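You operate a simulated robot arm through the tools that you are given. There is no shell and no other tool.

Carry out the task below with a simulated two-armed robot. There is one attempt and no reset: what you move stays moved.

Task
Dry slide L7 on HI in the blue table's drying rack.
Fine: one run, then switch the rack off; the slide stays in it; leave the other slides.

Only the result counts: the job must be done as asked and must still hold three seconds after the hand-in. Knocking over, shifting, dropping, spilling or breaking anything else fails it.

Robot
Two 7-joint arms with fingered hands on one trunk that stands fixed in place. Base frame: the origin is at the foot of the trunk, x ahead of it, y to its left, z up; the work surface is at about z = 880. Units: mm, rad, N and s.
The left shoulder is at [70, 172, 1352], the right one opposite. Payload 5 kg a hand.
The TCP of each hand is the grasp point between the finger pads, 43 mm short of the fingertips. In the tool frame z runs along the fingers and y along their closing line. The gripper opens to 144 mm. The gripper's body begins 50 mm behind the TCP. The gripper is a hand of 5 fingers: y runs from the thumb to the fingers, the wrist lies at [-21, -124, -221] in the tool frame, and closing takes about 1.5 s.
Orientation is that of the tool frame in the base frame, as a unit quaternion [w, x, y, z]. With the fingers straight down and the wrist toward the robot, the tool's x, y and z point along [0, 1, 0], [1, 0, 0] and [0, 0, -1] of the base frame.

Tools
- The arms move only by the tool send_rows. It takes "left_increments", "right_increments" or both (then of equal length, played together; a hand with none holds still); each is a list of rows, each an object (a shift or turn left out is 0, a gripper value left out holds the last) with "offset": the shift along the base's x, y, z in units of 100 mm (1.0 is 100 mm), a list of three; "angular": the turn, a rotation vector about the base's x, y, z in units of 60 degrees (1.0 is 60 degrees), a list of three; "fingers": the opening, from 0 (shut) to 1 (fully open). In form: [{"offset": [tx, ty, tz], "angular": [rx, ry, rz], "fingers": fingers}, ...]. A call has 1 to 20 rows; each row is the pose to reach, as a shift and turn from the pose commanded when the call began. A call with a number of a shift or a turn outside -1 to 1 is refused whole. A row lasts 0.2 s, in which the tool goes at most 50 mm and 0.15 rad; a call with a longer step from one row to the next is refused whole, and so is a gripper value outside its range. A pose out of reach is approached as far as the arm can. The call stops where the force on the tool passes 50 N (or 10 N more than at its start, if that is more) or the arm is blocked; 0.2 s more then pass. Each finger travels about 45 mm/s and halts on what it meets, pressing with about 29 N; the grip force reading is that of the motor and also rises with nothing between the fingers. The clock runs only during rows and for 0.2 s after the last one: add rows that repeat a pose to give the fingers time. It gives the time, the measured TCP pose, the force on the tool (base axes), the opening and the grip force at its end, in the units of the frame above (readings bear some noise), with the torque about the TCP (base axes, N m) and any sound that the robot's microphone picked up, and new pictures: "show" is both (left out), scene, wrist or none (wrist: the cameras of the hands that moved).
- Cameras (640 x 400 px; columns grow to the right, rows downward): "scene" is now at [128, 39.2, 1585.6]; the picture's right is [0.45, -0.89, 0.00], its down [-0.51, -0.26, -0.82] and it looks along [0.73, 0.37, -0.58] (base axes); focal length 315 px, centre (320, 200). "left" rides on the left gripper at [-86, -108, -168] in its tool frame; the picture's right is [-0.80, -0.28, 0.53], its down [0.54, -0.73, 0.42] and it looks along [0.27, 0.63, 0.73] (tool axes); focal length 275 px, centre (320, 200). "right" rides on the right gripper at [86, -108, -168] in its tool frame; the picture's right is [-0.80, 0.28, -0.53], its down [-0.54, -0.73, 0.42] and it looks along [-0.27, 0.63, 0.73] (tool axes); focal length 275 px, centre (320, 200). There is no depth. A picture from a camera that has moved, and an enlarged one, comes with that camera's place and axes in the base frame and with its lens.
- slide_trunk(by): slides the trunk up (or, below 0, down) by that many mm; the arms and the scene camera ride with it, the base frame stays. It gives what a move gives, with no picture.
- preshape(shape, hand): the hand has 5 fingers and takes this shape, open, in about a second: jaw (thumb against the fingers, like two jaws); tri (thumb and two fingers); tip (a fingertip pinch); poke (one finger out to press); point (the index stretched); flat (the hand flat); cup (the hand cupped); fist (a fist). The gripper value then closes the fingers along that shape, each until it touches; the sizes above hold for jaw. It gives what a move gives, with no picture.
- pan_tilt(pan, tilt): turns the head with the scene camera to pan (to the left, within 1.501 rad either way) and tilt (down, from -0.506 to 1.204), counted from straight ahead of the robot. It gives what a move gives, and a new picture of the scene camera.
- zoom(camera, box): a new picture of the part [left, top, right, bottom] of that camera's present view, enlarged. No time passes.
- close_job(): hands the job in; it is judged then, once.

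Places have to be worked out from the pictures, the camera data and where the tool is seen. Open the grippers and draw the arms clear of the work before you hand the job in, unless the task says otherwise.

The tools are called after ">>>" by a JSON object that holds its "method" and its "body". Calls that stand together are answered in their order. send_rows: Moves the arms, as the interface text tells. Its arguments: {"type":"object","properties":{"left_increments":{"type":"array","items":{"type":"object","properties":{"offset":{"type":"array","items":{"type":"number"}},"angular":{"type":"array","items":{"type":"number"}},"fingers":{"type":"number"}}}},"right_increments":{"type":"array","items":{"type":"object","properties":{"offset":{"type":"array","items":{"type":"number"}},"angular":{"type":"array","items":{"type":"number"}},"fingers":{"type":"number"}}}},"show":{"type":"string","enum":["both","scene","wrist","none"]}},"required":[]} The other tools are called the same way: slide_trunk (by) slides the trunk up or down; preshape (shape, hand) gives the hand a shape; pan_tilt (pan, tilt) turns the head that bears the scene camera; zoom (camera, box) takes an enlarged picture of a part of a camera's view; close_job () hands the job in.

At the start:

```text
time_s: 0.0
left_eef_pos: [440.4, 480.1, 1188.1]
left_orientation: [0.0, 0.707, 0.707, -0.001]
left_force: [0.0, -0.2, 0.4]
left_wrist_torque: [0.01, 0.01, 0.0]
left_width: 143.5
left_finger_force: 0.1
left_shape: jaw
right_eef_pos: [848.5, -2.4, 1293.3]
right_orientation: [0.0, 0.707, 0.707, 0.001]
right_force: [-0.6, 0.6, 0.5]
right_wrist_torque: [0.01, 0.02, 0.01]
right_width: 143.4
right_finger_force: 0.1
right_shape: jaw
trunk travel left (down, up): [-450.0, 490.0]
head pan, tilt: [0.464, 0.613]
```

scene: 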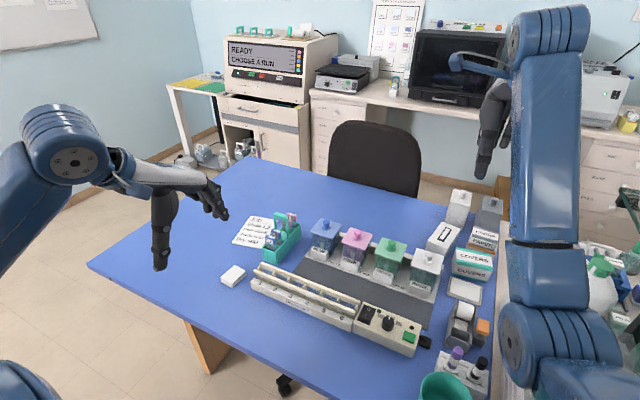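
right: 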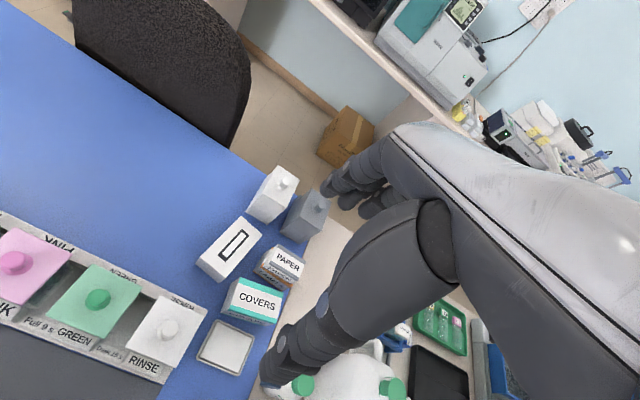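
left: 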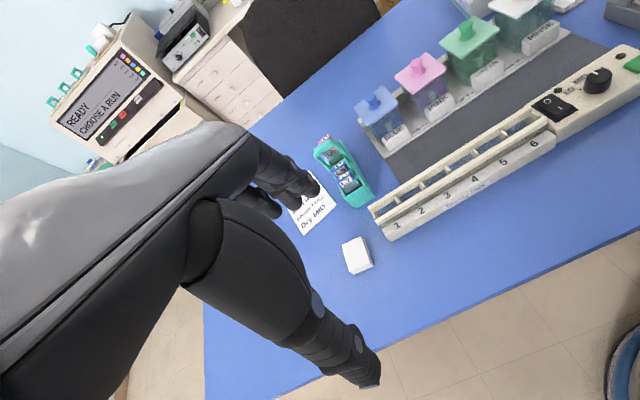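

I'll begin by enlarging the key parts: the drying rack with its controls, the slide holder and the note.

>>> {"method": "zoom", "body": {"camera": "scene", "box": [220, 200, 340, 280]}}

>>> {"method": "zoom", "body": {"camera": "scene", "box": [240, 250, 440, 370]}}

>>> {"method": "zoom", "body": {"camera": "left", "box": [270, 120, 400, 250]}}

>>> {"method": "zoom", "body": {"camera": "left", "box": [360, 40, 640, 250]}}

```text
5.00 times, centred on (280, 240) of scene
camera zoom: at [128.0, 39.2, 1585.6], right [0.45, -0.89, 0.0], down [-0.51, -0.26, -0.82], along [0.73, 0.37, -0.58], focal length 1576 px, centre (520, 0)
```

zoom: 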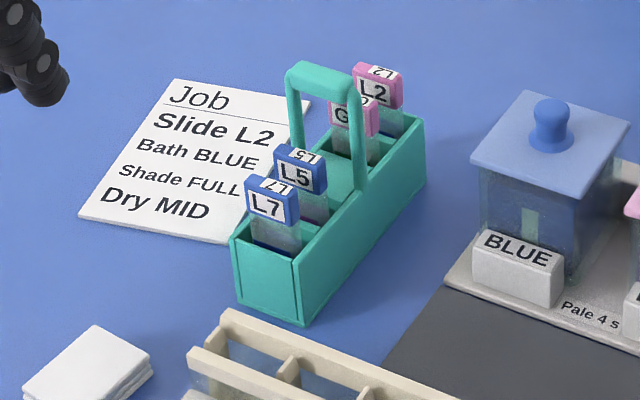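

```text
3.20 times, centred on (340, 310) of scene
camera zoom: at [128.0, 39.2, 1585.6], right [0.45, -0.89, 0.0], down [-0.51, -0.26, -0.82], along [0.73, 0.37, -0.58], focal length 1009 px, centre (256, -152)
```

zoom: 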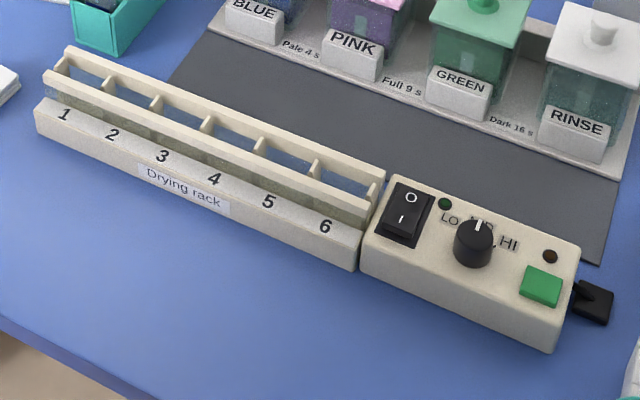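

```text
3.08 times, centred on (335, 185) of left
camera zoom: at [332.4, 393.3, 1355.5], right [-0.28, -0.8, -0.53], down [-0.73, 0.54, -0.42], along [0.63, 0.27, -0.73], focal length 847 px, centre (274, 246)
```

zoom: 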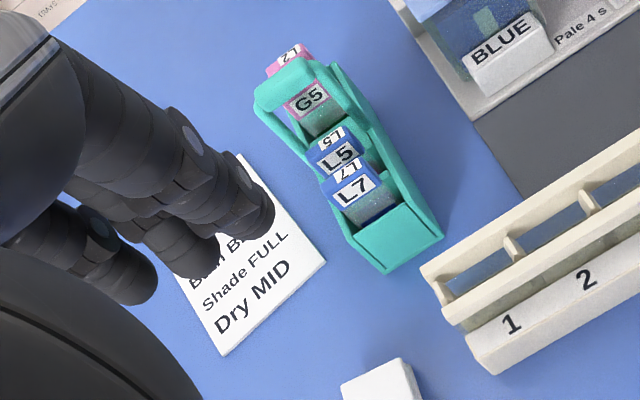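

```text
1.90 times, centred on (500, 145) of left
camera zoom: at [332.4, 393.3, 1355.5], right [-0.28, -0.8, -0.53], down [-0.73, 0.54, -0.42], along [0.63, 0.27, -0.73], focal length 524 px, centre (-23, 305)
```

zoom: 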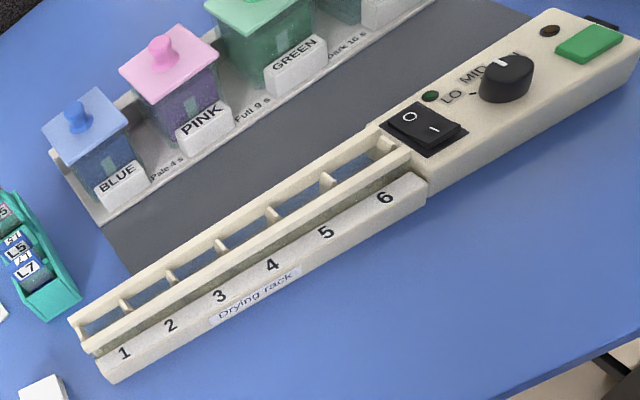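

The card's job is for L2, so I'll ignore it. L7 is the near slide in the green holder at roughly (675, 474, top z≈970). I'll look closer at the controls and the hand, and put the left hand in the tip shape to see how it looks.

>>> {"method": "zoom", "body": {"camera": "scene", "box": [350, 295, 440, 365]}}

>>> {"method": "zoom", "body": {"camera": "scene", "box": [260, 205, 310, 265]}}

>>> {"method": "preshape", "body": {"shape": "tip", "hand": "left"}}

```text
5.71 times, centred on (395, 330) of scene
camera zoom: at [128.0, 39.2, 1585.6], right [0.45, -0.89, 0.0], down [-0.51, -0.26, -0.82], along [0.73, 0.37, -0.58], focal length 1802 px, centre (-109, -543)
```

zoom: 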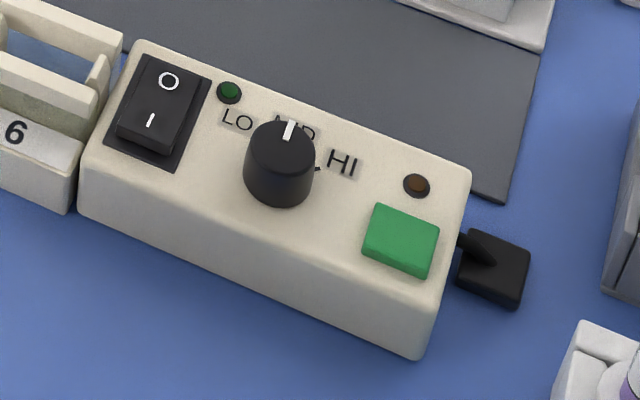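

```text
6.67 times, centred on (285, 235) of scene
camera zoom: at [128.0, 39.2, 1585.6], right [0.45, -0.89, 0.0], down [-0.51, -0.26, -0.82], along [0.73, 0.37, -0.58], focal length 2102 px, centre (553, -33)
```

zoom: 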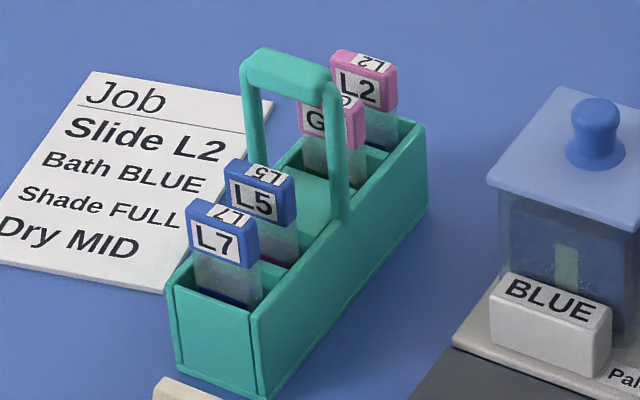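

```text
time_s: 0.9
left_eef_pos: [440.7, 479.7, 1189.0]
left_orientation: [0.0, 0.707, 0.707, 0.0]
left_force: [0.7, 0.5, 0.3]
left_wrist_torque: [0.01, 0.02, 0.01]
left_width: 143.9
left_finger_force: 0.0
left_shape: tip
right_eef_pos: [848.7, -2.1, 1293.1]
right_orientation: [-0.001, 0.707, 0.707, 0.0]
right_force: [-0.5, 0.3, -0.8]
right_wrist_torque: [0.02, -0.04, 0.01]
right_width: 143.5
right_finger_force: 0.0
right_shape: jaw
trunk travel left (down, up): [-450.0, 490.0]
head pan, tilt: [0.464, 0.613]
```

The rack power is off (O side, lamp dark), the knob is at MID and HI lies clockwise of it. I'll close the left hand's tip pinch in free air to see where the fingertips meet.

>>> {"method": "send_rows", "body": {"left_increments": [{"fingers": 0.5}, {"fingers": 0.3}, {"fingers": 0.15}, {"fingers": 0.15}, {"fingers": 0.15}, {"fingers": 0.15}, {"fingers": 0.15}, {"fingers": 0.15}, {"fingers": 0.15}, {"fingers": 0.15}, {"fingers": 0.15}]}}

>>> {"method": "zoom", "body": {"camera": "scene", "box": [110, 130, 250, 280]}}

>>> {"method": "zoom", "body": {"camera": "left", "box": [180, 120, 440, 400]}}

```text
time_s: 3.3
left_eef_pos: [440.6, 480.0, 1188.2]
left_orientation: [0.0, 0.707, 0.708, 0.001]
left_force: [0.7, -0.3, -0.1]
left_wrist_torque: [0.01, 0.02, -0.01]
left_width: 21.9
left_finger_force: 0.2
left_shape: tip
right_eef_pos: [849.4, -2.0, 1291.9]
right_orientation: [0.0, 0.707, 0.707, 0.0]
right_force: [-0.3, 0.7, -0.9]
right_wrist_torque: [-0.03, -0.01, 0.0]
right_width: 143.4
right_finger_force: 0.1
right_shape: jaw
trunk travel left (down, up): [-450.0, 490.0]
head pan, tilt: [0.464, 0.613]
camera scene: at [128.0, 39.2, 1585.6], right [0.45, -0.89, 0.0], down [-0.51, -0.26, -0.82], along [0.73, 0.37, -0.58], focal length 315 px, centre (320, 200)
camera left: at [332.4, 393.3, 1355.5], right [-0.28, -0.8, -0.53], down [-0.73, 0.54, -0.42], along [0.63, 0.27, -0.73], focal length 275 px, centre (320, 200)
```

scene: 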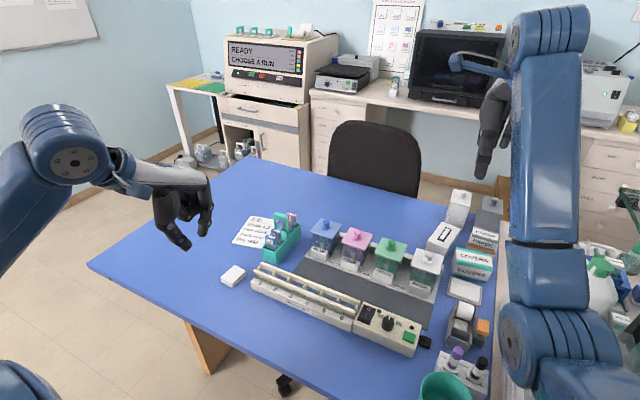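
left: 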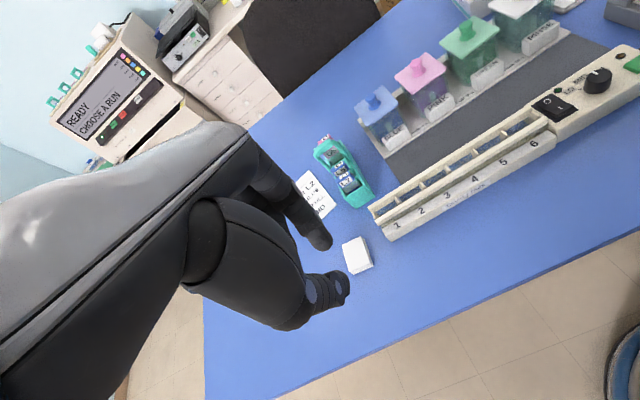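

```text
2.67 times, centred on (180, 205) of scene
camera zoom: at [128.0, 39.2, 1585.6], right [0.45, -0.89, 0.0], down [-0.51, -0.26, -0.82], along [0.73, 0.37, -0.58], focal length 841 px, centre (693, 187)
```

zoom: 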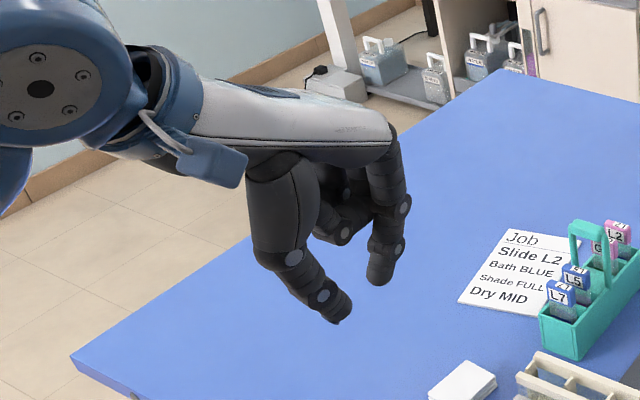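

```text
1.43 times, centred on (310, 260) of left
camera zoom: at [332.4, 393.3, 1355.5], right [-0.28, -0.8, -0.53], down [-0.73, 0.54, -0.42], along [0.63, 0.27, -0.73], focal length 393 px, centre (334, 114)
```

zoom: 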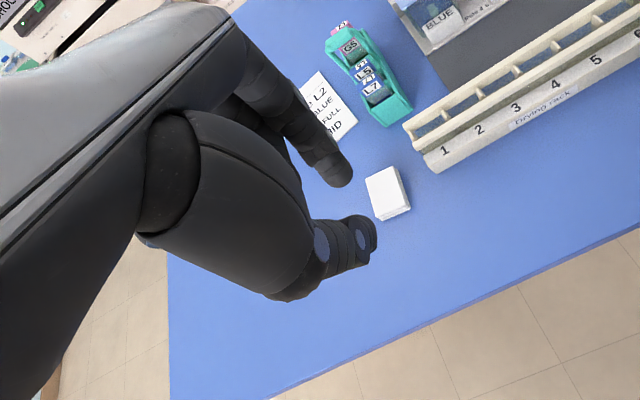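

In the tip shape the fingertips meet about 43 mm below the TCP as expected. I'll bring the left hand closer, still high above the rack, to view the holder and rack slots from nearer.

>>> {"method": "send_rows", "body": {"left_increments": [{"offset": [0.2, 0, -0.2]}, {"offset": [0.45, 0, -0.5]}, {"offset": [0.7, -0.05, -0.8]}, {"offset": [0.95, -0.1, -1.0]}, {"offset": [1.1, -0.1, -1.0]}, {"offset": [1.2, -0.1, -1.0]}], "show": "wrist"}}

>>> {"method": "zoom", "body": {"camera": "left", "box": [290, 100, 450, 230]}}

>>> {"method": "zoom", "body": {"camera": "left", "box": [400, 100, 640, 300]}}

```text
refused: 1.1 is not a number from -1 to 1
```

```text
3.08 times, centred on (370, 165) of left
camera zoom: at [332.4, 393.3, 1355.5], right [-0.28, -0.8, -0.53], down [-0.73, 0.54, -0.42], along [0.63, 0.27, -0.73], focal length 847 px, centre (166, 308)
```

zoom: 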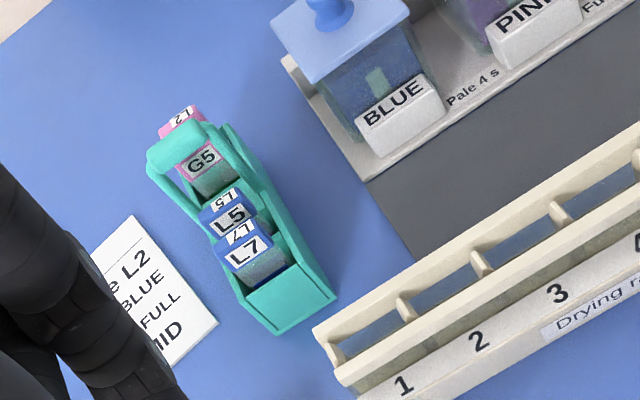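

```text
2.00 times, centred on (520, 200) of left
camera zoom: at [332.4, 393.3, 1355.5], right [-0.28, -0.8, -0.53], down [-0.73, 0.54, -0.42], along [0.63, 0.27, -0.73], focal length 551 px, centre (-80, 200)
```

zoom: 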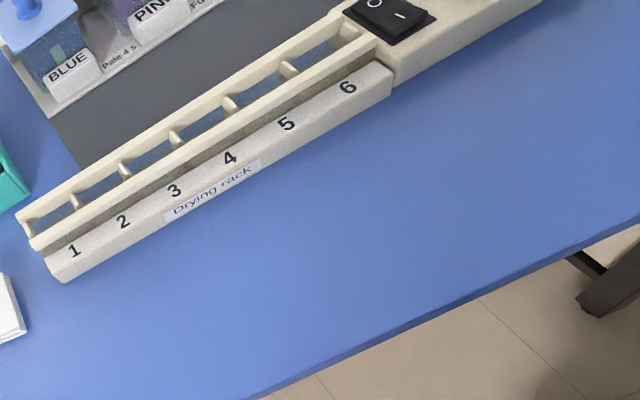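

The call was refused because a shift is limited to 1.0; I'll move 95 mm forward and 100 mm down instead.

>>> {"method": "send_rows", "body": {"left_increments": [{"offset": [0.2, 0, -0.2]}, {"offset": [0.45, 0, -0.5]}, {"offset": [0.7, -0.05, -0.8]}, {"offset": [0.95, -0.1, -1.0]}], "show": "both"}}

>>> {"method": "zoom", "body": {"camera": "left", "box": [290, 80, 450, 210]}}

>>> {"method": "zoom", "body": {"camera": "left", "box": [380, 100, 620, 300]}}

```text
time_s: 4.3
left_eef_pos: [535.9, 469.9, 1088.0]
left_orientation: [0.0, 0.707, 0.707, 0.0]
left_force: [0.0, 1.1, -1.0]
left_wrist_torque: [-0.03, -0.01, -0.01]
left_width: 21.9
left_finger_force: 0.0
left_shape: tip
right_eef_pos: [849.4, -2.6, 1292.4]
right_orientation: [-0.001, 0.707, 0.707, 0.0]
right_force: [-0.1, -0.2, -0.5]
right_wrist_torque: [-0.06, 0.02, 0.04]
right_width: 143.5
right_finger_force: 0.0
right_shape: jaw
trunk travel left (down, up): [-450.0, 490.0]
head pan, tilt: [0.464, 0.613]
camera scene: at [129.7, 39.3, 1585.4], right [0.45, -0.89, 0.0], down [-0.52, -0.26, -0.82], along [0.73, 0.37, -0.58], focal length 315 px, centre (320, 200)
camera left: at [428.2, 383.6, 1254.8], right [-0.28, -0.8, -0.53], down [-0.73, 0.54, -0.42], along [0.63, 0.27, -0.73], focal length 275 px, centre (320, 200)
```

scene: 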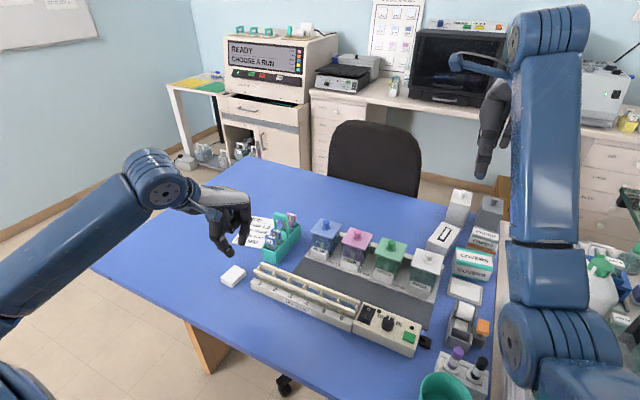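
left: 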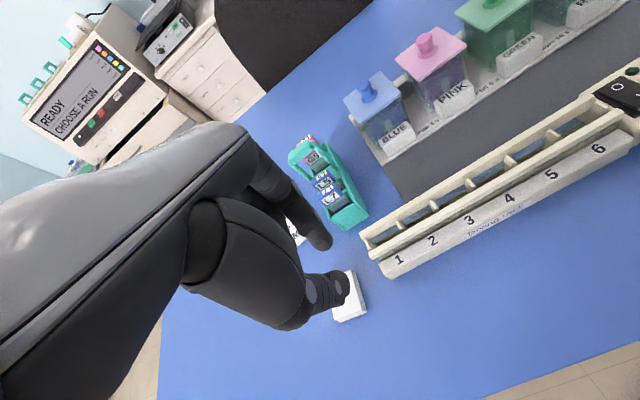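

```text
3.08 times, centred on (370, 145) of left
camera zoom: at [428.2, 383.6, 1254.8], right [-0.28, -0.8, -0.53], down [-0.73, 0.54, -0.42], along [0.63, 0.27, -0.73], focal length 847 px, centre (166, 369)
```

zoom: 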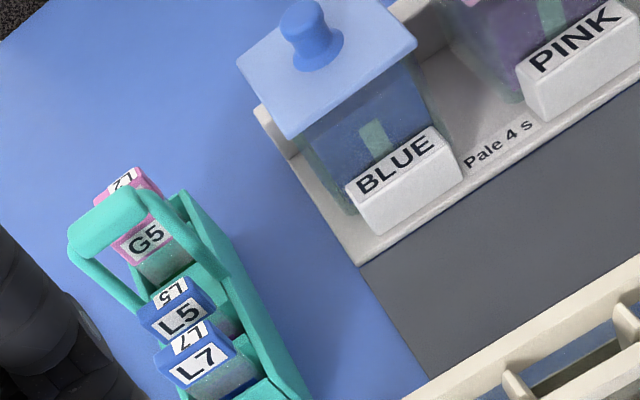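

```text
2.00 times, centred on (500, 200) of left
camera zoom: at [428.2, 383.6, 1254.8], right [-0.28, -0.8, -0.53], down [-0.73, 0.54, -0.42], along [0.63, 0.27, -0.73], focal length 551 px, centre (-40, 200)
```

zoom: 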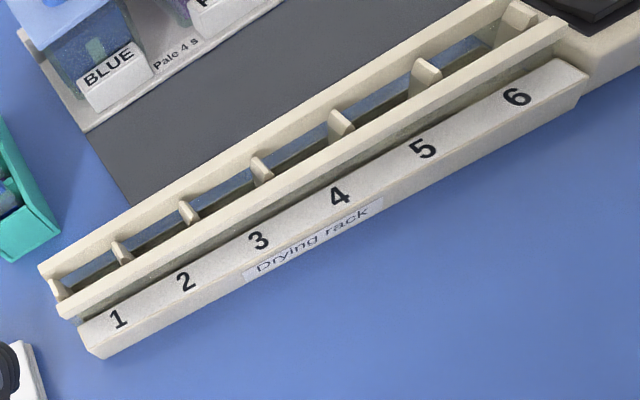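

I'll zoom in harder on the slide caps and the rack slot 1 region for measuring.

>>> {"method": "zoom", "body": {"camera": "left", "box": [285, 130, 375, 235]}}

>>> {"method": "zoom", "body": {"camera": "left", "box": [350, 200, 450, 290]}}

>>> {"method": "zoom", "body": {"camera": "scene", "box": [240, 250, 320, 310]}}

```text
3.81 times, centred on (330, 182) of left
camera zoom: at [428.2, 383.6, 1254.8], right [-0.28, -0.8, -0.53], down [-0.73, 0.54, -0.42], along [0.63, 0.27, -0.73], focal length 1049 px, centre (282, 267)
```

zoom: 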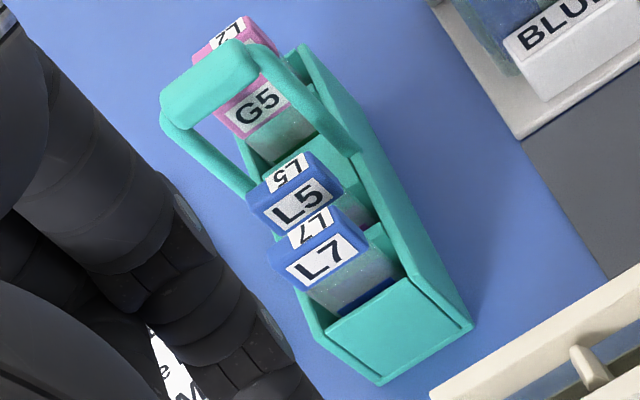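

```text
4.44 times, centred on (400, 245) of left
camera zoom: at [428.2, 383.6, 1254.8], right [-0.28, -0.8, -0.53], down [-0.73, 0.54, -0.42], along [0.63, 0.27, -0.73], focal length 1224 px, centre (-36, 0)
```

zoom: 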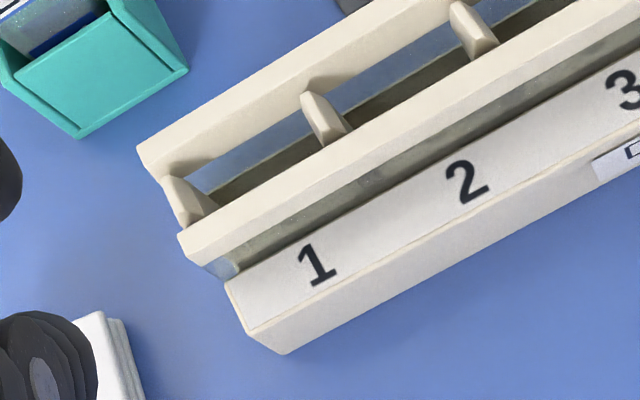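

```text
6.67 times, centred on (280, 280) of scene
camera zoom: at [129.7, 39.3, 1585.4], right [0.45, -0.89, 0.0], down [-0.52, -0.26, -0.82], along [0.73, 0.37, -0.58], focal length 2102 px, centre (587, -333)
```

zoom: 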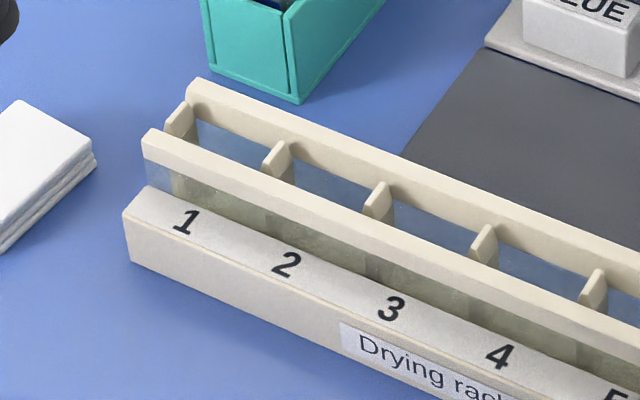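

>>> {"method": "zoom", "body": {"camera": "left", "box": [318, 165, 353, 210]}}

>>> {"method": "zoom", "body": {"camera": "scene", "box": [262, 215, 300, 255]}}

```text
8.89 times, centred on (336, 188) of left
camera zoom: at [428.2, 383.6, 1254.8], right [-0.28, -0.8, -0.53], down [-0.73, 0.54, -0.42], along [0.63, 0.27, -0.73], focal length 2447 px, centre (182, 311)
```

zoom: 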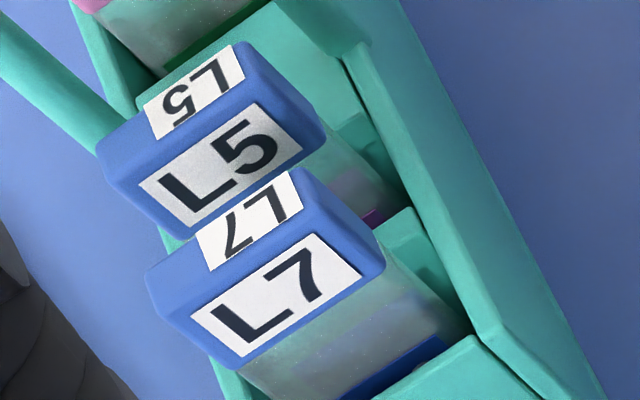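

```text
10.00 times, centred on (281, 235) of scene
camera zoom: at [129.7, 39.3, 1585.4], right [0.45, -0.89, 0.0], down [-0.52, -0.26, -0.82], along [0.73, 0.37, -0.58], focal length 3153 px, centre (710, -150)
```

zoom: 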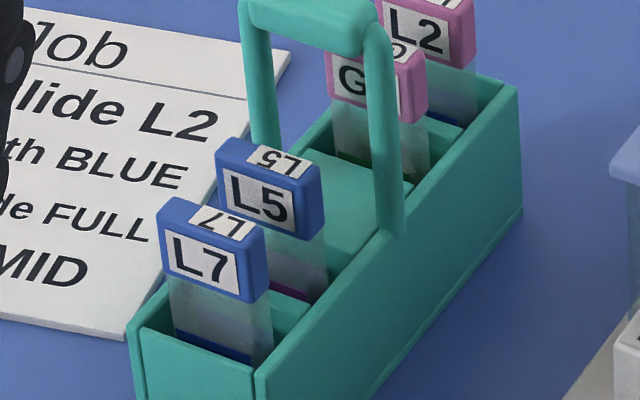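

Measured: L7's cap (about 28 wide in y, 9.5 thick in x, 20 tall) has its top centre near (675, 474, 970), with L5 29 mm behind it. The rack rails are at x≈588–620, z≈926, slot pitch ≈48 mm. The gap to L5 is narrow, so I'll turn the left hand +90° about z to pinch the cap by its y-sides. I'll do that up high.

>>> {"method": "send_rows", "body": {"left_increments": [{"offset": [0, 0, 0.1], "angular": [0, 0, 0.14]}, {"offset": [0, 0, 0.2], "angular": [0, 0, 0.28]}, {"offset": [0, 0, 0.3], "angular": [0, 0, 0.42]}, {"offset": [0, 0, 0.3], "angular": [0, 0, 0.56]}, {"offset": [0, 0, 0.3], "angular": [0, 0, 0.7]}, {"offset": [0, 0, 0.3], "angular": [0, 0, 0.84]}, {"offset": [0, 0, 0.3], "angular": [0, 0, 0.98]}], "show": "both"}}

```text
time_s: 5.9
left_eef_pos: [536.7, 469.8, 1118.6]
left_orientation: [0.0, 0.268, 0.963, 0.0]
left_force: [-0.8, -0.8, -0.9]
left_wrist_torque: [0.07, 0.0, -0.03]
left_width: 21.7
left_finger_force: 0.1
left_shape: tip
right_eef_pos: [849.4, -2.1, 1293.0]
right_orientation: [-0.001, 0.707, 0.707, 0.0]
right_force: [-0.7, -0.4, 0.1]
right_wrist_torque: [0.01, 0.03, 0.03]
right_width: 143.4
right_finger_force: 0.1
right_shape: jaw
trunk travel left (down, up): [-450.0, 490.0]
head pan, tilt: [0.464, 0.613]
camera scene: at [128.6, 38.6, 1585.7], right [0.45, -0.89, 0.0], down [-0.51, -0.26, -0.82], along [0.73, 0.37, -0.58], focal length 315 px, centre (320, 200)
camera left: at [553.7, 332.1, 1286.1], right [0.54, -0.65, -0.53], down [-0.84, -0.34, -0.42], along [0.09, 0.68, -0.73], focal length 275 px, centre (320, 200)
```

scene: 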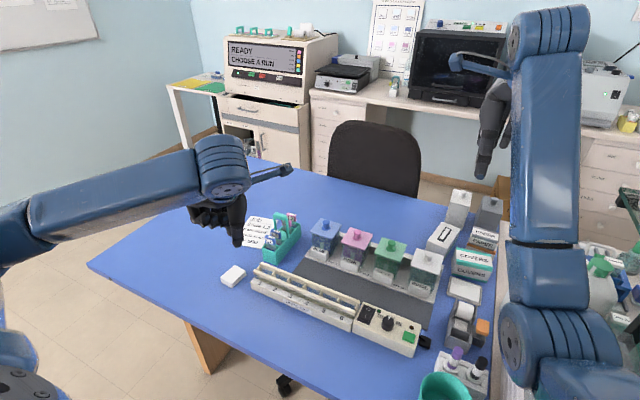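
left: 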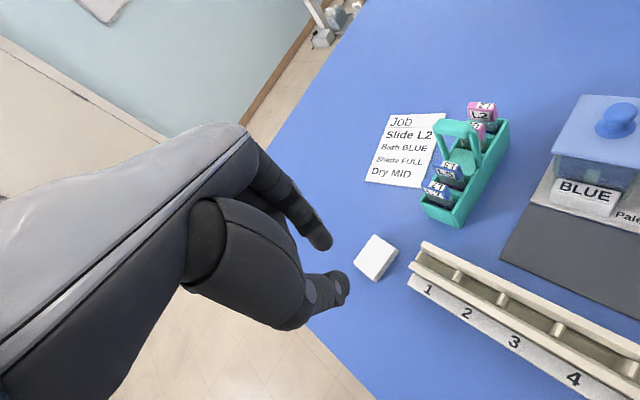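

The rotation is going cleanly. I'll finish the 90° turn and begin moving toward above L7, still high.

>>> {"method": "send_rows", "body": {"left_increments": [{"offset": [0.1, 0, 0], "angular": [0, 0, 0.13]}, {"offset": [0.25, 0, 0], "angular": [0, 0, 0.26]}, {"offset": [0.45, 0, 0], "angular": [0, 0, 0.39]}, {"offset": [0.65, 0, 0], "angular": [0, 0, 0.52]}, {"offset": [0.8, 0, 0], "angular": [0, 0, 0.52]}], "show": "both"}}

>>> {"method": "zoom", "body": {"camera": "left", "box": [270, 160, 440, 300]}}

>>> {"method": "zoom", "body": {"camera": "scene", "box": [180, 140, 340, 300]}}

```text
time_s: 7.1
left_eef_pos: [617.3, 468.0, 1120.5]
left_orientation: [0.0, -0.001, 1.0, 0.001]
left_force: [0.8, 0.1, 5.7]
left_wrist_torque: [-0.06, 0.2, 0.02]
left_width: 21.6
left_finger_force: 0.1
left_shape: tip
right_eef_pos: [848.6, -4.2, 1293.7]
right_orientation: [0.0, 0.708, 0.707, 0.0]
right_force: [0.0, 1.0, 0.3]
right_wrist_torque: [0.0, 0.01, 0.0]
right_width: 143.5
right_finger_force: 0.1
right_shape: jaw
trunk travel left (down, up): [-450.0, 490.0]
head pan, tilt: [0.464, 0.613]
camera scene: at [128.1, 37.0, 1586.0], right [0.45, -0.89, 0.0], down [-0.51, -0.26, -0.82], along [0.73, 0.37, -0.57], focal length 315 px, centre (320, 200)
camera left: at [702.7, 359.1, 1287.4], right [0.8, -0.28, -0.53], down [-0.54, -0.73, -0.43], along [-0.27, 0.63, -0.73], focal length 275 px, centre (320, 200)
```

scene: 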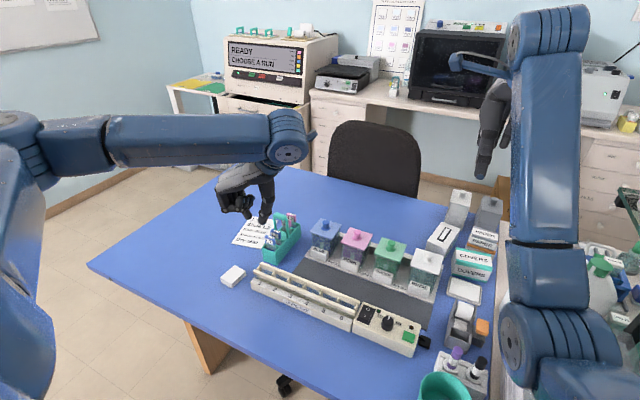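
left: 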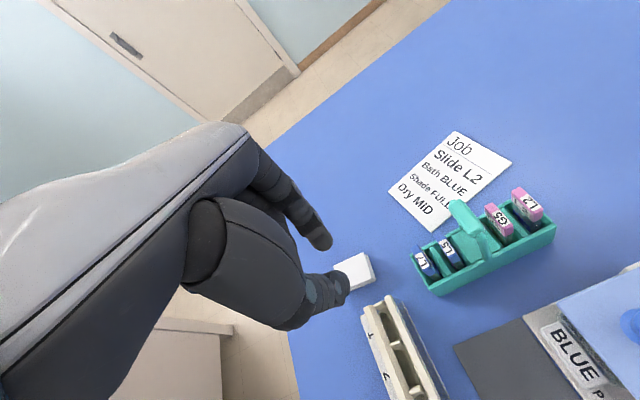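

```text
2.86 times, centred on (355, 230) of left
camera zoom: at [702.7, 359.1, 1287.4], right [0.8, -0.28, -0.53], down [-0.54, -0.73, -0.43], along [-0.27, 0.63, -0.73], focal length 786 px, centre (220, 114)
```

zoom: 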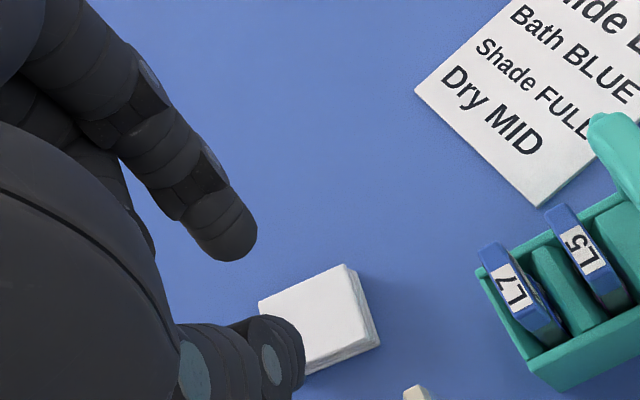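

```text
2.50 times, centred on (260, 220) of scene
camera zoom: at [128.1, 37.0, 1586.0], right [0.45, -0.89, 0.0], down [-0.51, -0.26, -0.82], along [0.73, 0.37, -0.57], focal length 788 px, centre (470, 150)
```

zoom: 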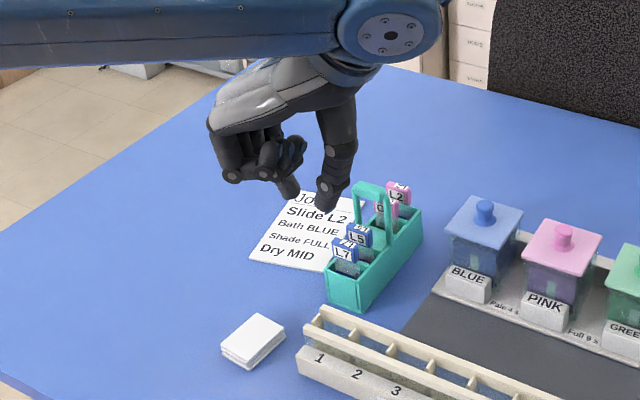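

The pinch midpoint sits on the TCP axis and L7's cap is at about (675.5, 471). I'll move over it at safe height and open the pinch to about 58 mm.

>>> {"method": "send_rows", "body": {"left_increments": [{"offset": [0.3, 0, 0], "fingers": 0.4}, {"offset": [0.59, 0.02, 0], "fingers": 0.4}, {"offset": [0.59, 0.02, -0.3], "fingers": 0.4}, {"offset": [0.59, 0.02, -0.3], "fingers": 0.4}, {"offset": [0.59, 0.02, -0.3], "fingers": 0.4}], "show": "both"}}

>>> {"method": "zoom", "body": {"camera": "left", "box": [250, 170, 450, 320]}}

>>> {"method": "zoom", "body": {"camera": "scene", "box": [200, 140, 340, 280]}}

```text
time_s: 8.3
left_eef_pos: [675.4, 471.4, 1088.2]
left_orientation: [0.0, -0.001, 1.0, 0.0]
left_force: [0.5, 0.0, 0.2]
left_wrist_torque: [0.01, 0.02, -0.01]
left_width: 57.4
left_finger_force: 0.0
left_shape: tip
right_eef_pos: [849.0, -3.3, 1293.0]
right_orientation: [0.0, 0.707, 0.707, 0.0]
right_force: [-0.3, -0.5, 0.2]
right_wrist_torque: [0.02, 0.02, 0.02]
right_width: 143.6
right_finger_force: 0.1
right_shape: jaw
trunk travel left (down, up): [-450.0, 490.0]
head pan, tilt: [0.464, 0.613]
camera scene: at [128.2, 38.5, 1585.6], right [0.45, -0.89, 0.0], down [-0.51, -0.26, -0.82], along [0.73, 0.37, -0.58], focal length 315 px, centre (320, 200)
camera left: at [761.4, 362.4, 1255.4], right [0.8, -0.28, -0.53], down [-0.54, -0.73, -0.42], along [-0.27, 0.63, -0.73], focal length 275 px, centre (320, 200)
```

scene: 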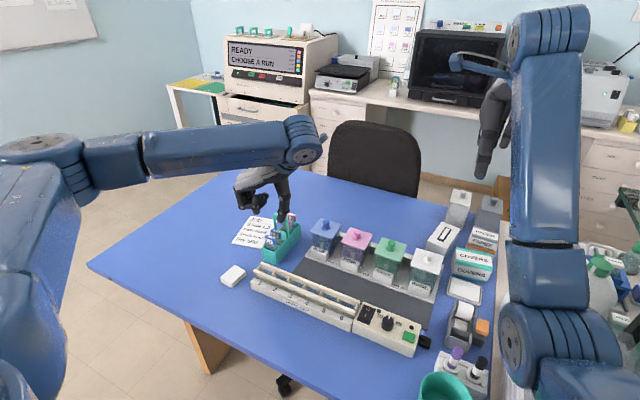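
left: 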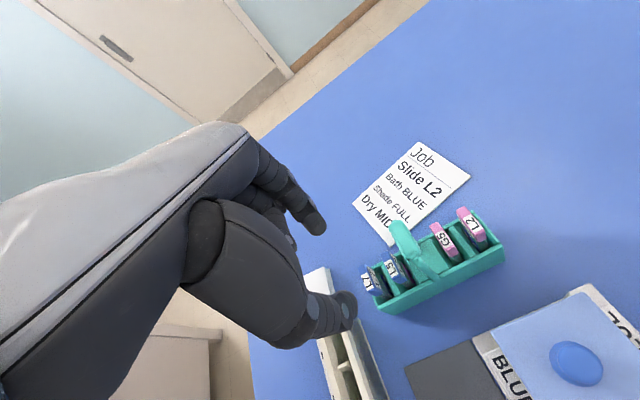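

```text
2.67 times, centred on (350, 245) of left
camera zoom: at [761.4, 362.4, 1255.4], right [0.8, -0.28, -0.53], down [-0.54, -0.73, -0.42], along [-0.27, 0.63, -0.73], focal length 734 px, centre (240, 80)
```

zoom: 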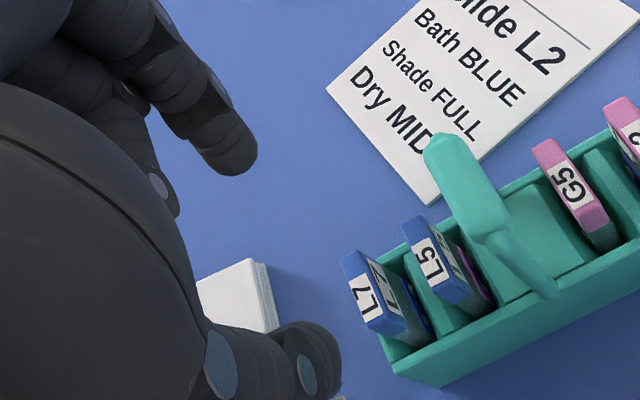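

```text
2.86 times, centred on (270, 210) of scene
camera zoom: at [128.2, 38.5, 1585.6], right [0.45, -0.89, 0.0], down [-0.51, -0.26, -0.82], along [0.73, 0.37, -0.58], focal length 901 px, centre (463, 171)
```

zoom: 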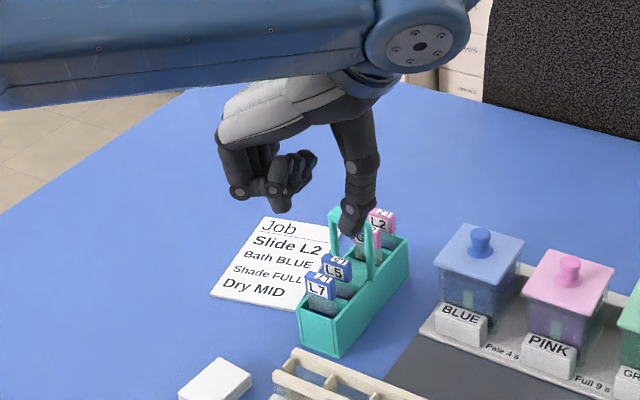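

I'll descend until the tips are about 10–15 mm above the cap and re-check alignment.

>>> {"method": "send_rows", "body": {"left_increments": [{"offset": [0, 0.01, -0.2]}, {"offset": [0, 0.01, -0.4]}, {"offset": [0, 0.01, -0.6]}, {"offset": [0, 0.01, -0.6]}], "show": "both"}}

>>> {"method": "zoom", "body": {"camera": "left", "box": [270, 180, 400, 330]}}

>>> {"method": "zoom", "body": {"camera": "scene", "box": [230, 170, 320, 270]}}

```text
time_s: 9.3
left_eef_pos: [675.1, 472.6, 1027.7]
left_orientation: [0.0, 0.0, 1.0, 0.001]
left_force: [0.8, -0.6, 1.2]
left_wrist_torque: [0.0, 0.02, 0.0]
left_width: 57.2
left_finger_force: 0.1
left_shape: tip
right_eef_pos: [849.3, -1.8, 1293.0]
right_orientation: [0.0, 0.707, 0.707, 0.0]
right_force: [0.2, -0.8, -0.5]
right_wrist_torque: [0.02, 0.0, 0.03]
right_width: 143.6
right_finger_force: 0.0
right_shape: jaw
trunk travel left (down, up): [-450.0, 490.0]
head pan, tilt: [0.464, 0.613]
camera scene: at [128.1, 39.0, 1585.6], right [0.45, -0.89, 0.0], down [-0.51, -0.26, -0.82], along [0.73, 0.37, -0.58], focal length 315 px, centre (320, 200)
camera left: at [761.3, 364.2, 1195.6], right [0.8, -0.28, -0.53], down [-0.54, -0.73, -0.42], along [-0.27, 0.63, -0.73], focal length 275 px, centre (320, 200)
```

scene: 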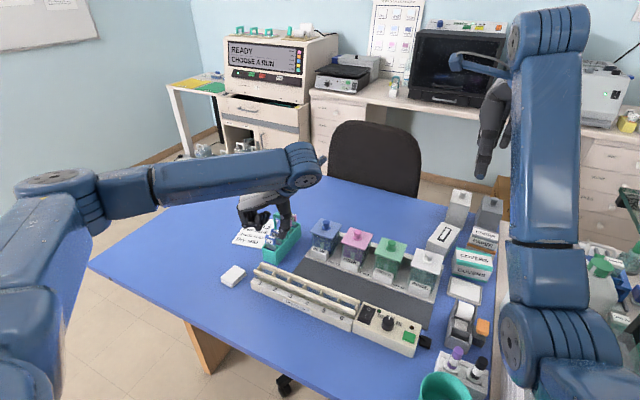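
left: 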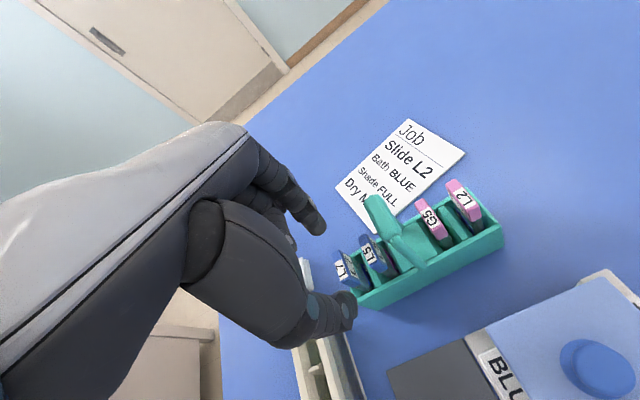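

```text
2.67 times, centred on (335, 255) of left
camera zoom: at [761.3, 364.2, 1195.6], right [0.8, -0.28, -0.53], down [-0.54, -0.73, -0.42], along [-0.27, 0.63, -0.73], focal length 734 px, centre (280, 53)
```

zoom: 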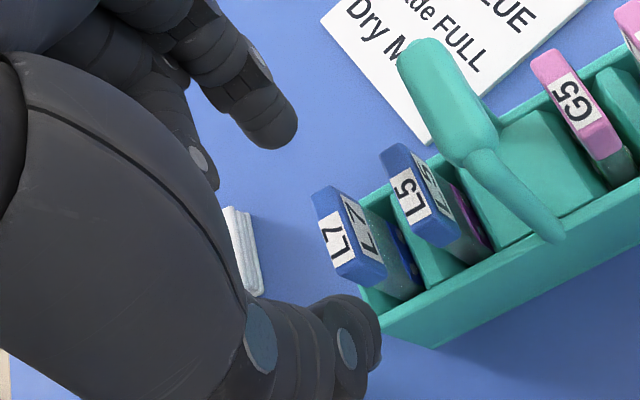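

```text
4.00 times, centred on (275, 220) of scene
camera zoom: at [128.1, 39.0, 1585.6], right [0.45, -0.89, 0.0], down [-0.51, -0.26, -0.82], along [0.73, 0.37, -0.58], focal length 1261 px, centre (500, 120)
```

zoom: 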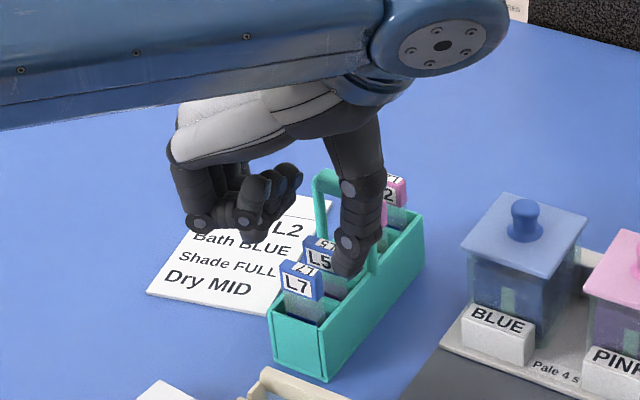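

Thumb tip (~676, 437) and index tip (~673, 512) straddle the cap nicely. I'll go down 30 mm so the tips are level with the lower cap, and close.

>>> {"method": "send_rows", "body": {"left_increments": [{"offset": [0, 0.01, -0.15]}, {"offset": [0, 0.01, -0.3]}, {"offset": [0, 0.01, -0.3], "fingers": 0.25}, {"offset": [0, 0.01, -0.3], "fingers": 0.1}, {"offset": [0, 0.01, -0.3], "fingers": 0.1}, {"offset": [0, 0.01, -0.3], "fingers": 0.1}, {"offset": [0, 0.01, -0.3], "fingers": 0.1}, {"offset": [0, 0.01, -0.3], "fingers": 0.1}], "show": "both"}}

>>> {"method": "zoom", "body": {"camera": "left", "box": [270, 180, 400, 330]}}

>>> {"method": "zoom", "body": {"camera": "scene", "box": [230, 170, 320, 270]}}

```text
time_s: 11.1
left_eef_pos: [676.1, 473.3, 998.9]
left_orientation: [0.0, 0.001, 1.0, 0.0]
left_force: [-0.9, -0.2, 0.0]
left_wrist_torque: [-0.02, -0.02, 0.04]
left_width: 27.1
left_finger_force: 28.9
left_shape: tip
right_eef_pos: [849.3, -2.1, 1293.1]
right_orientation: [0.0, 0.707, 0.707, 0.0]
right_force: [0.2, -1.0, -0.4]
right_wrist_torque: [0.0, 0.0, -0.02]
right_width: 143.5
right_finger_force: 0.0
right_shape: jaw
trunk travel left (down, up): [-450.0, 490.0]
head pan, tilt: [0.464, 0.613]
camera scene: at [128.2, 39.2, 1585.5], right [0.45, -0.89, 0.0], down [-0.51, -0.26, -0.82], along [0.73, 0.37, -0.58], focal length 315 px, centre (320, 200)
camera left: at [761.6, 364.9, 1165.7], right [0.8, -0.28, -0.53], down [-0.54, -0.73, -0.42], along [-0.27, 0.63, -0.73], focal length 275 px, centre (320, 200)
```

scene: 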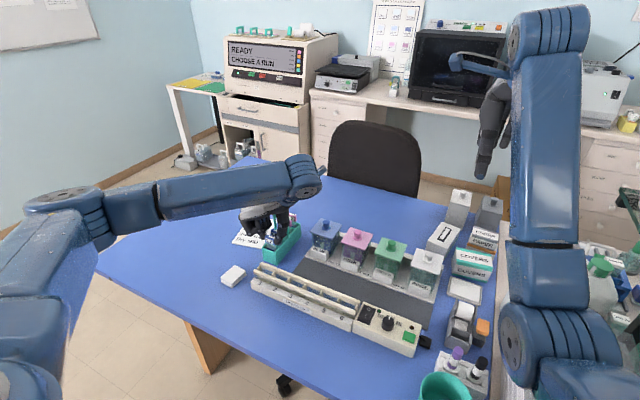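
left: 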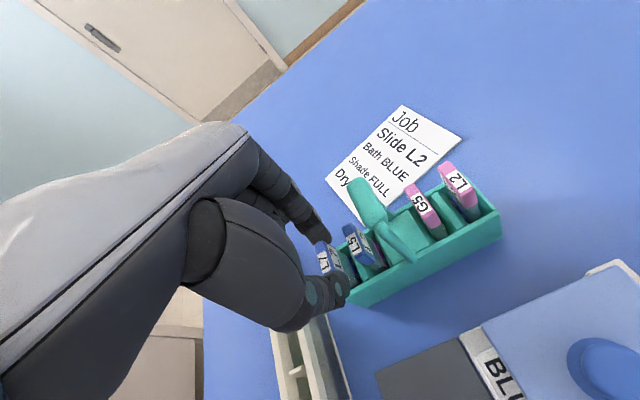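

```text
2.67 times, centred on (335, 255) of left
camera zoom: at [761.6, 364.9, 1165.7], right [0.8, -0.28, -0.53], down [-0.54, -0.73, -0.42], along [-0.27, 0.63, -0.73], focal length 734 px, centre (280, 53)
```

zoom: 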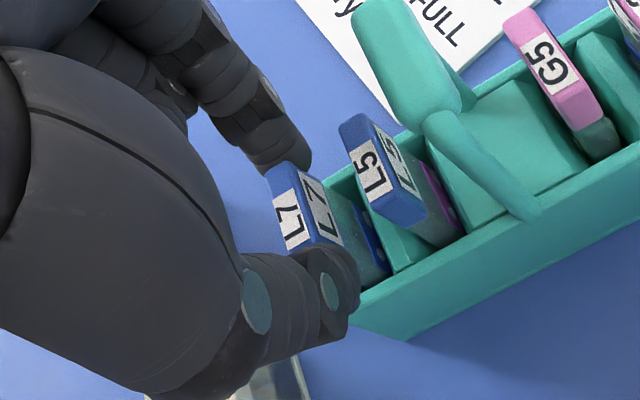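

```text
4.00 times, centred on (275, 220) of scene
camera zoom: at [128.2, 39.2, 1585.5], right [0.45, -0.89, 0.0], down [-0.51, -0.26, -0.82], along [0.73, 0.37, -0.58], focal length 1261 px, centre (500, 120)
```

zoom: 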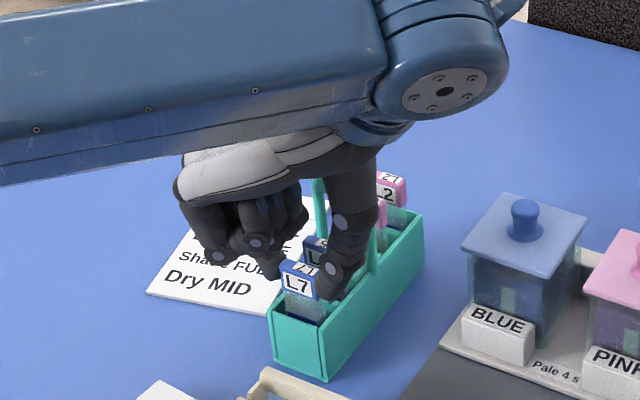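

L7 is pinched (27 mm, 29 N). I'll lift straight up 98 mm, slowly at first.

>>> {"method": "send_rows", "body": {"left_increments": [{"offset": [0, 0, 0.08], "fingers": 0.1}, {"offset": [0, 0, 0.18], "fingers": 0.1}, {"offset": [0, 0, 0.34], "fingers": 0.1}, {"offset": [0, 0, 0.5], "fingers": 0.1}, {"offset": [0, 0, 0.66], "fingers": 0.1}, {"offset": [0, 0, 0.82], "fingers": 0.1}, {"offset": [0, 0, 0.98], "fingers": 0.1}, {"offset": [0, 0, 0.98], "fingers": 0.1}], "show": "both"}}

>>> {"method": "zoom", "body": {"camera": "left", "box": [260, 170, 420, 330]}}

>>> {"method": "zoom", "body": {"camera": "scene", "box": [230, 150, 320, 270]}}

```text
time_s: 12.9
left_eef_pos: [675.3, 474.1, 1096.2]
left_orientation: [0.0, 0.0, 1.0, 0.0]
left_force: [-1.6, 0.5, -0.1]
left_wrist_torque: [-0.02, 0.02, -0.02]
left_width: 27.2
left_finger_force: 28.7
left_shape: tip
right_eef_pos: [848.8, -1.8, 1293.4]
right_orientation: [0.0, 0.707, 0.708, 0.0]
right_force: [1.1, -0.1, -0.3]
right_wrist_torque: [-0.03, 0.03, -0.02]
right_width: 143.8
right_finger_force: 0.1
right_shape: jaw
trunk travel left (down, up): [-450.0, 490.0]
head pan, tilt: [0.464, 0.613]
camera scene: at [128.5, 39.5, 1585.5], right [0.45, -0.89, 0.0], down [-0.51, -0.26, -0.82], along [0.73, 0.37, -0.58], focal length 315 px, centre (320, 200)
camera left: at [761.0, 365.1, 1263.4], right [0.8, -0.28, -0.53], down [-0.54, -0.73, -0.42], along [-0.27, 0.63, -0.73], focal length 275 px, centre (320, 200)
```

scene: 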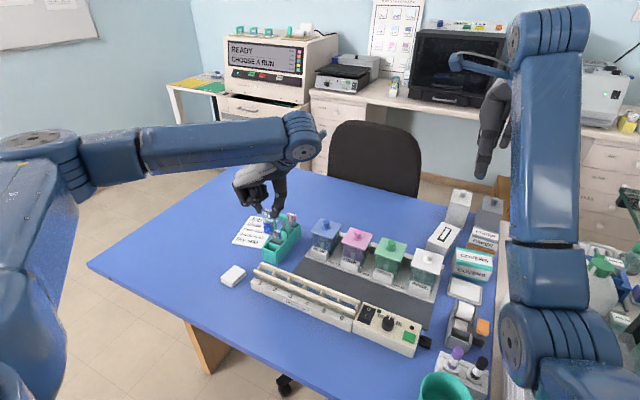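
left: 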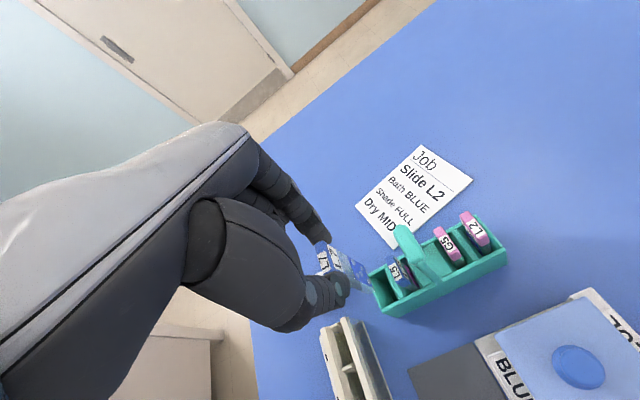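

```text
2.50 times, centred on (340, 250) of left
camera zoom: at [761.0, 365.1, 1263.4], right [0.8, -0.28, -0.53], down [-0.54, -0.73, -0.42], along [-0.27, 0.63, -0.73], focal length 688 px, centre (270, 75)
```

zoom: 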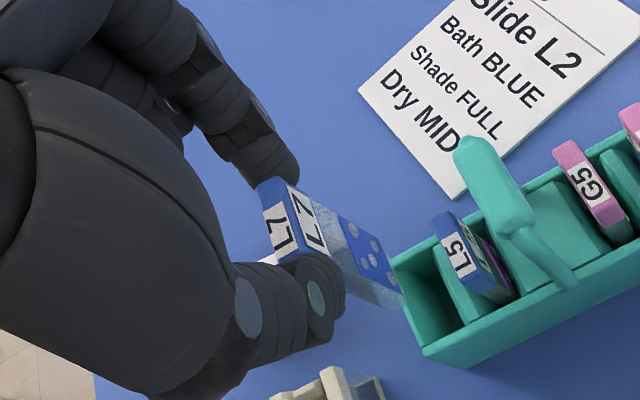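

```text
3.33 times, centred on (275, 210) of scene
camera zoom: at [128.5, 39.5, 1585.5], right [0.45, -0.89, 0.0], down [-0.51, -0.26, -0.82], along [0.73, 0.37, -0.58], focal length 1051 px, centre (470, 167)
```

zoom: 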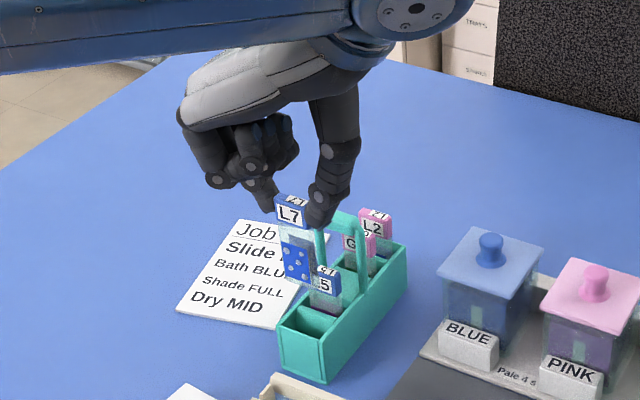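

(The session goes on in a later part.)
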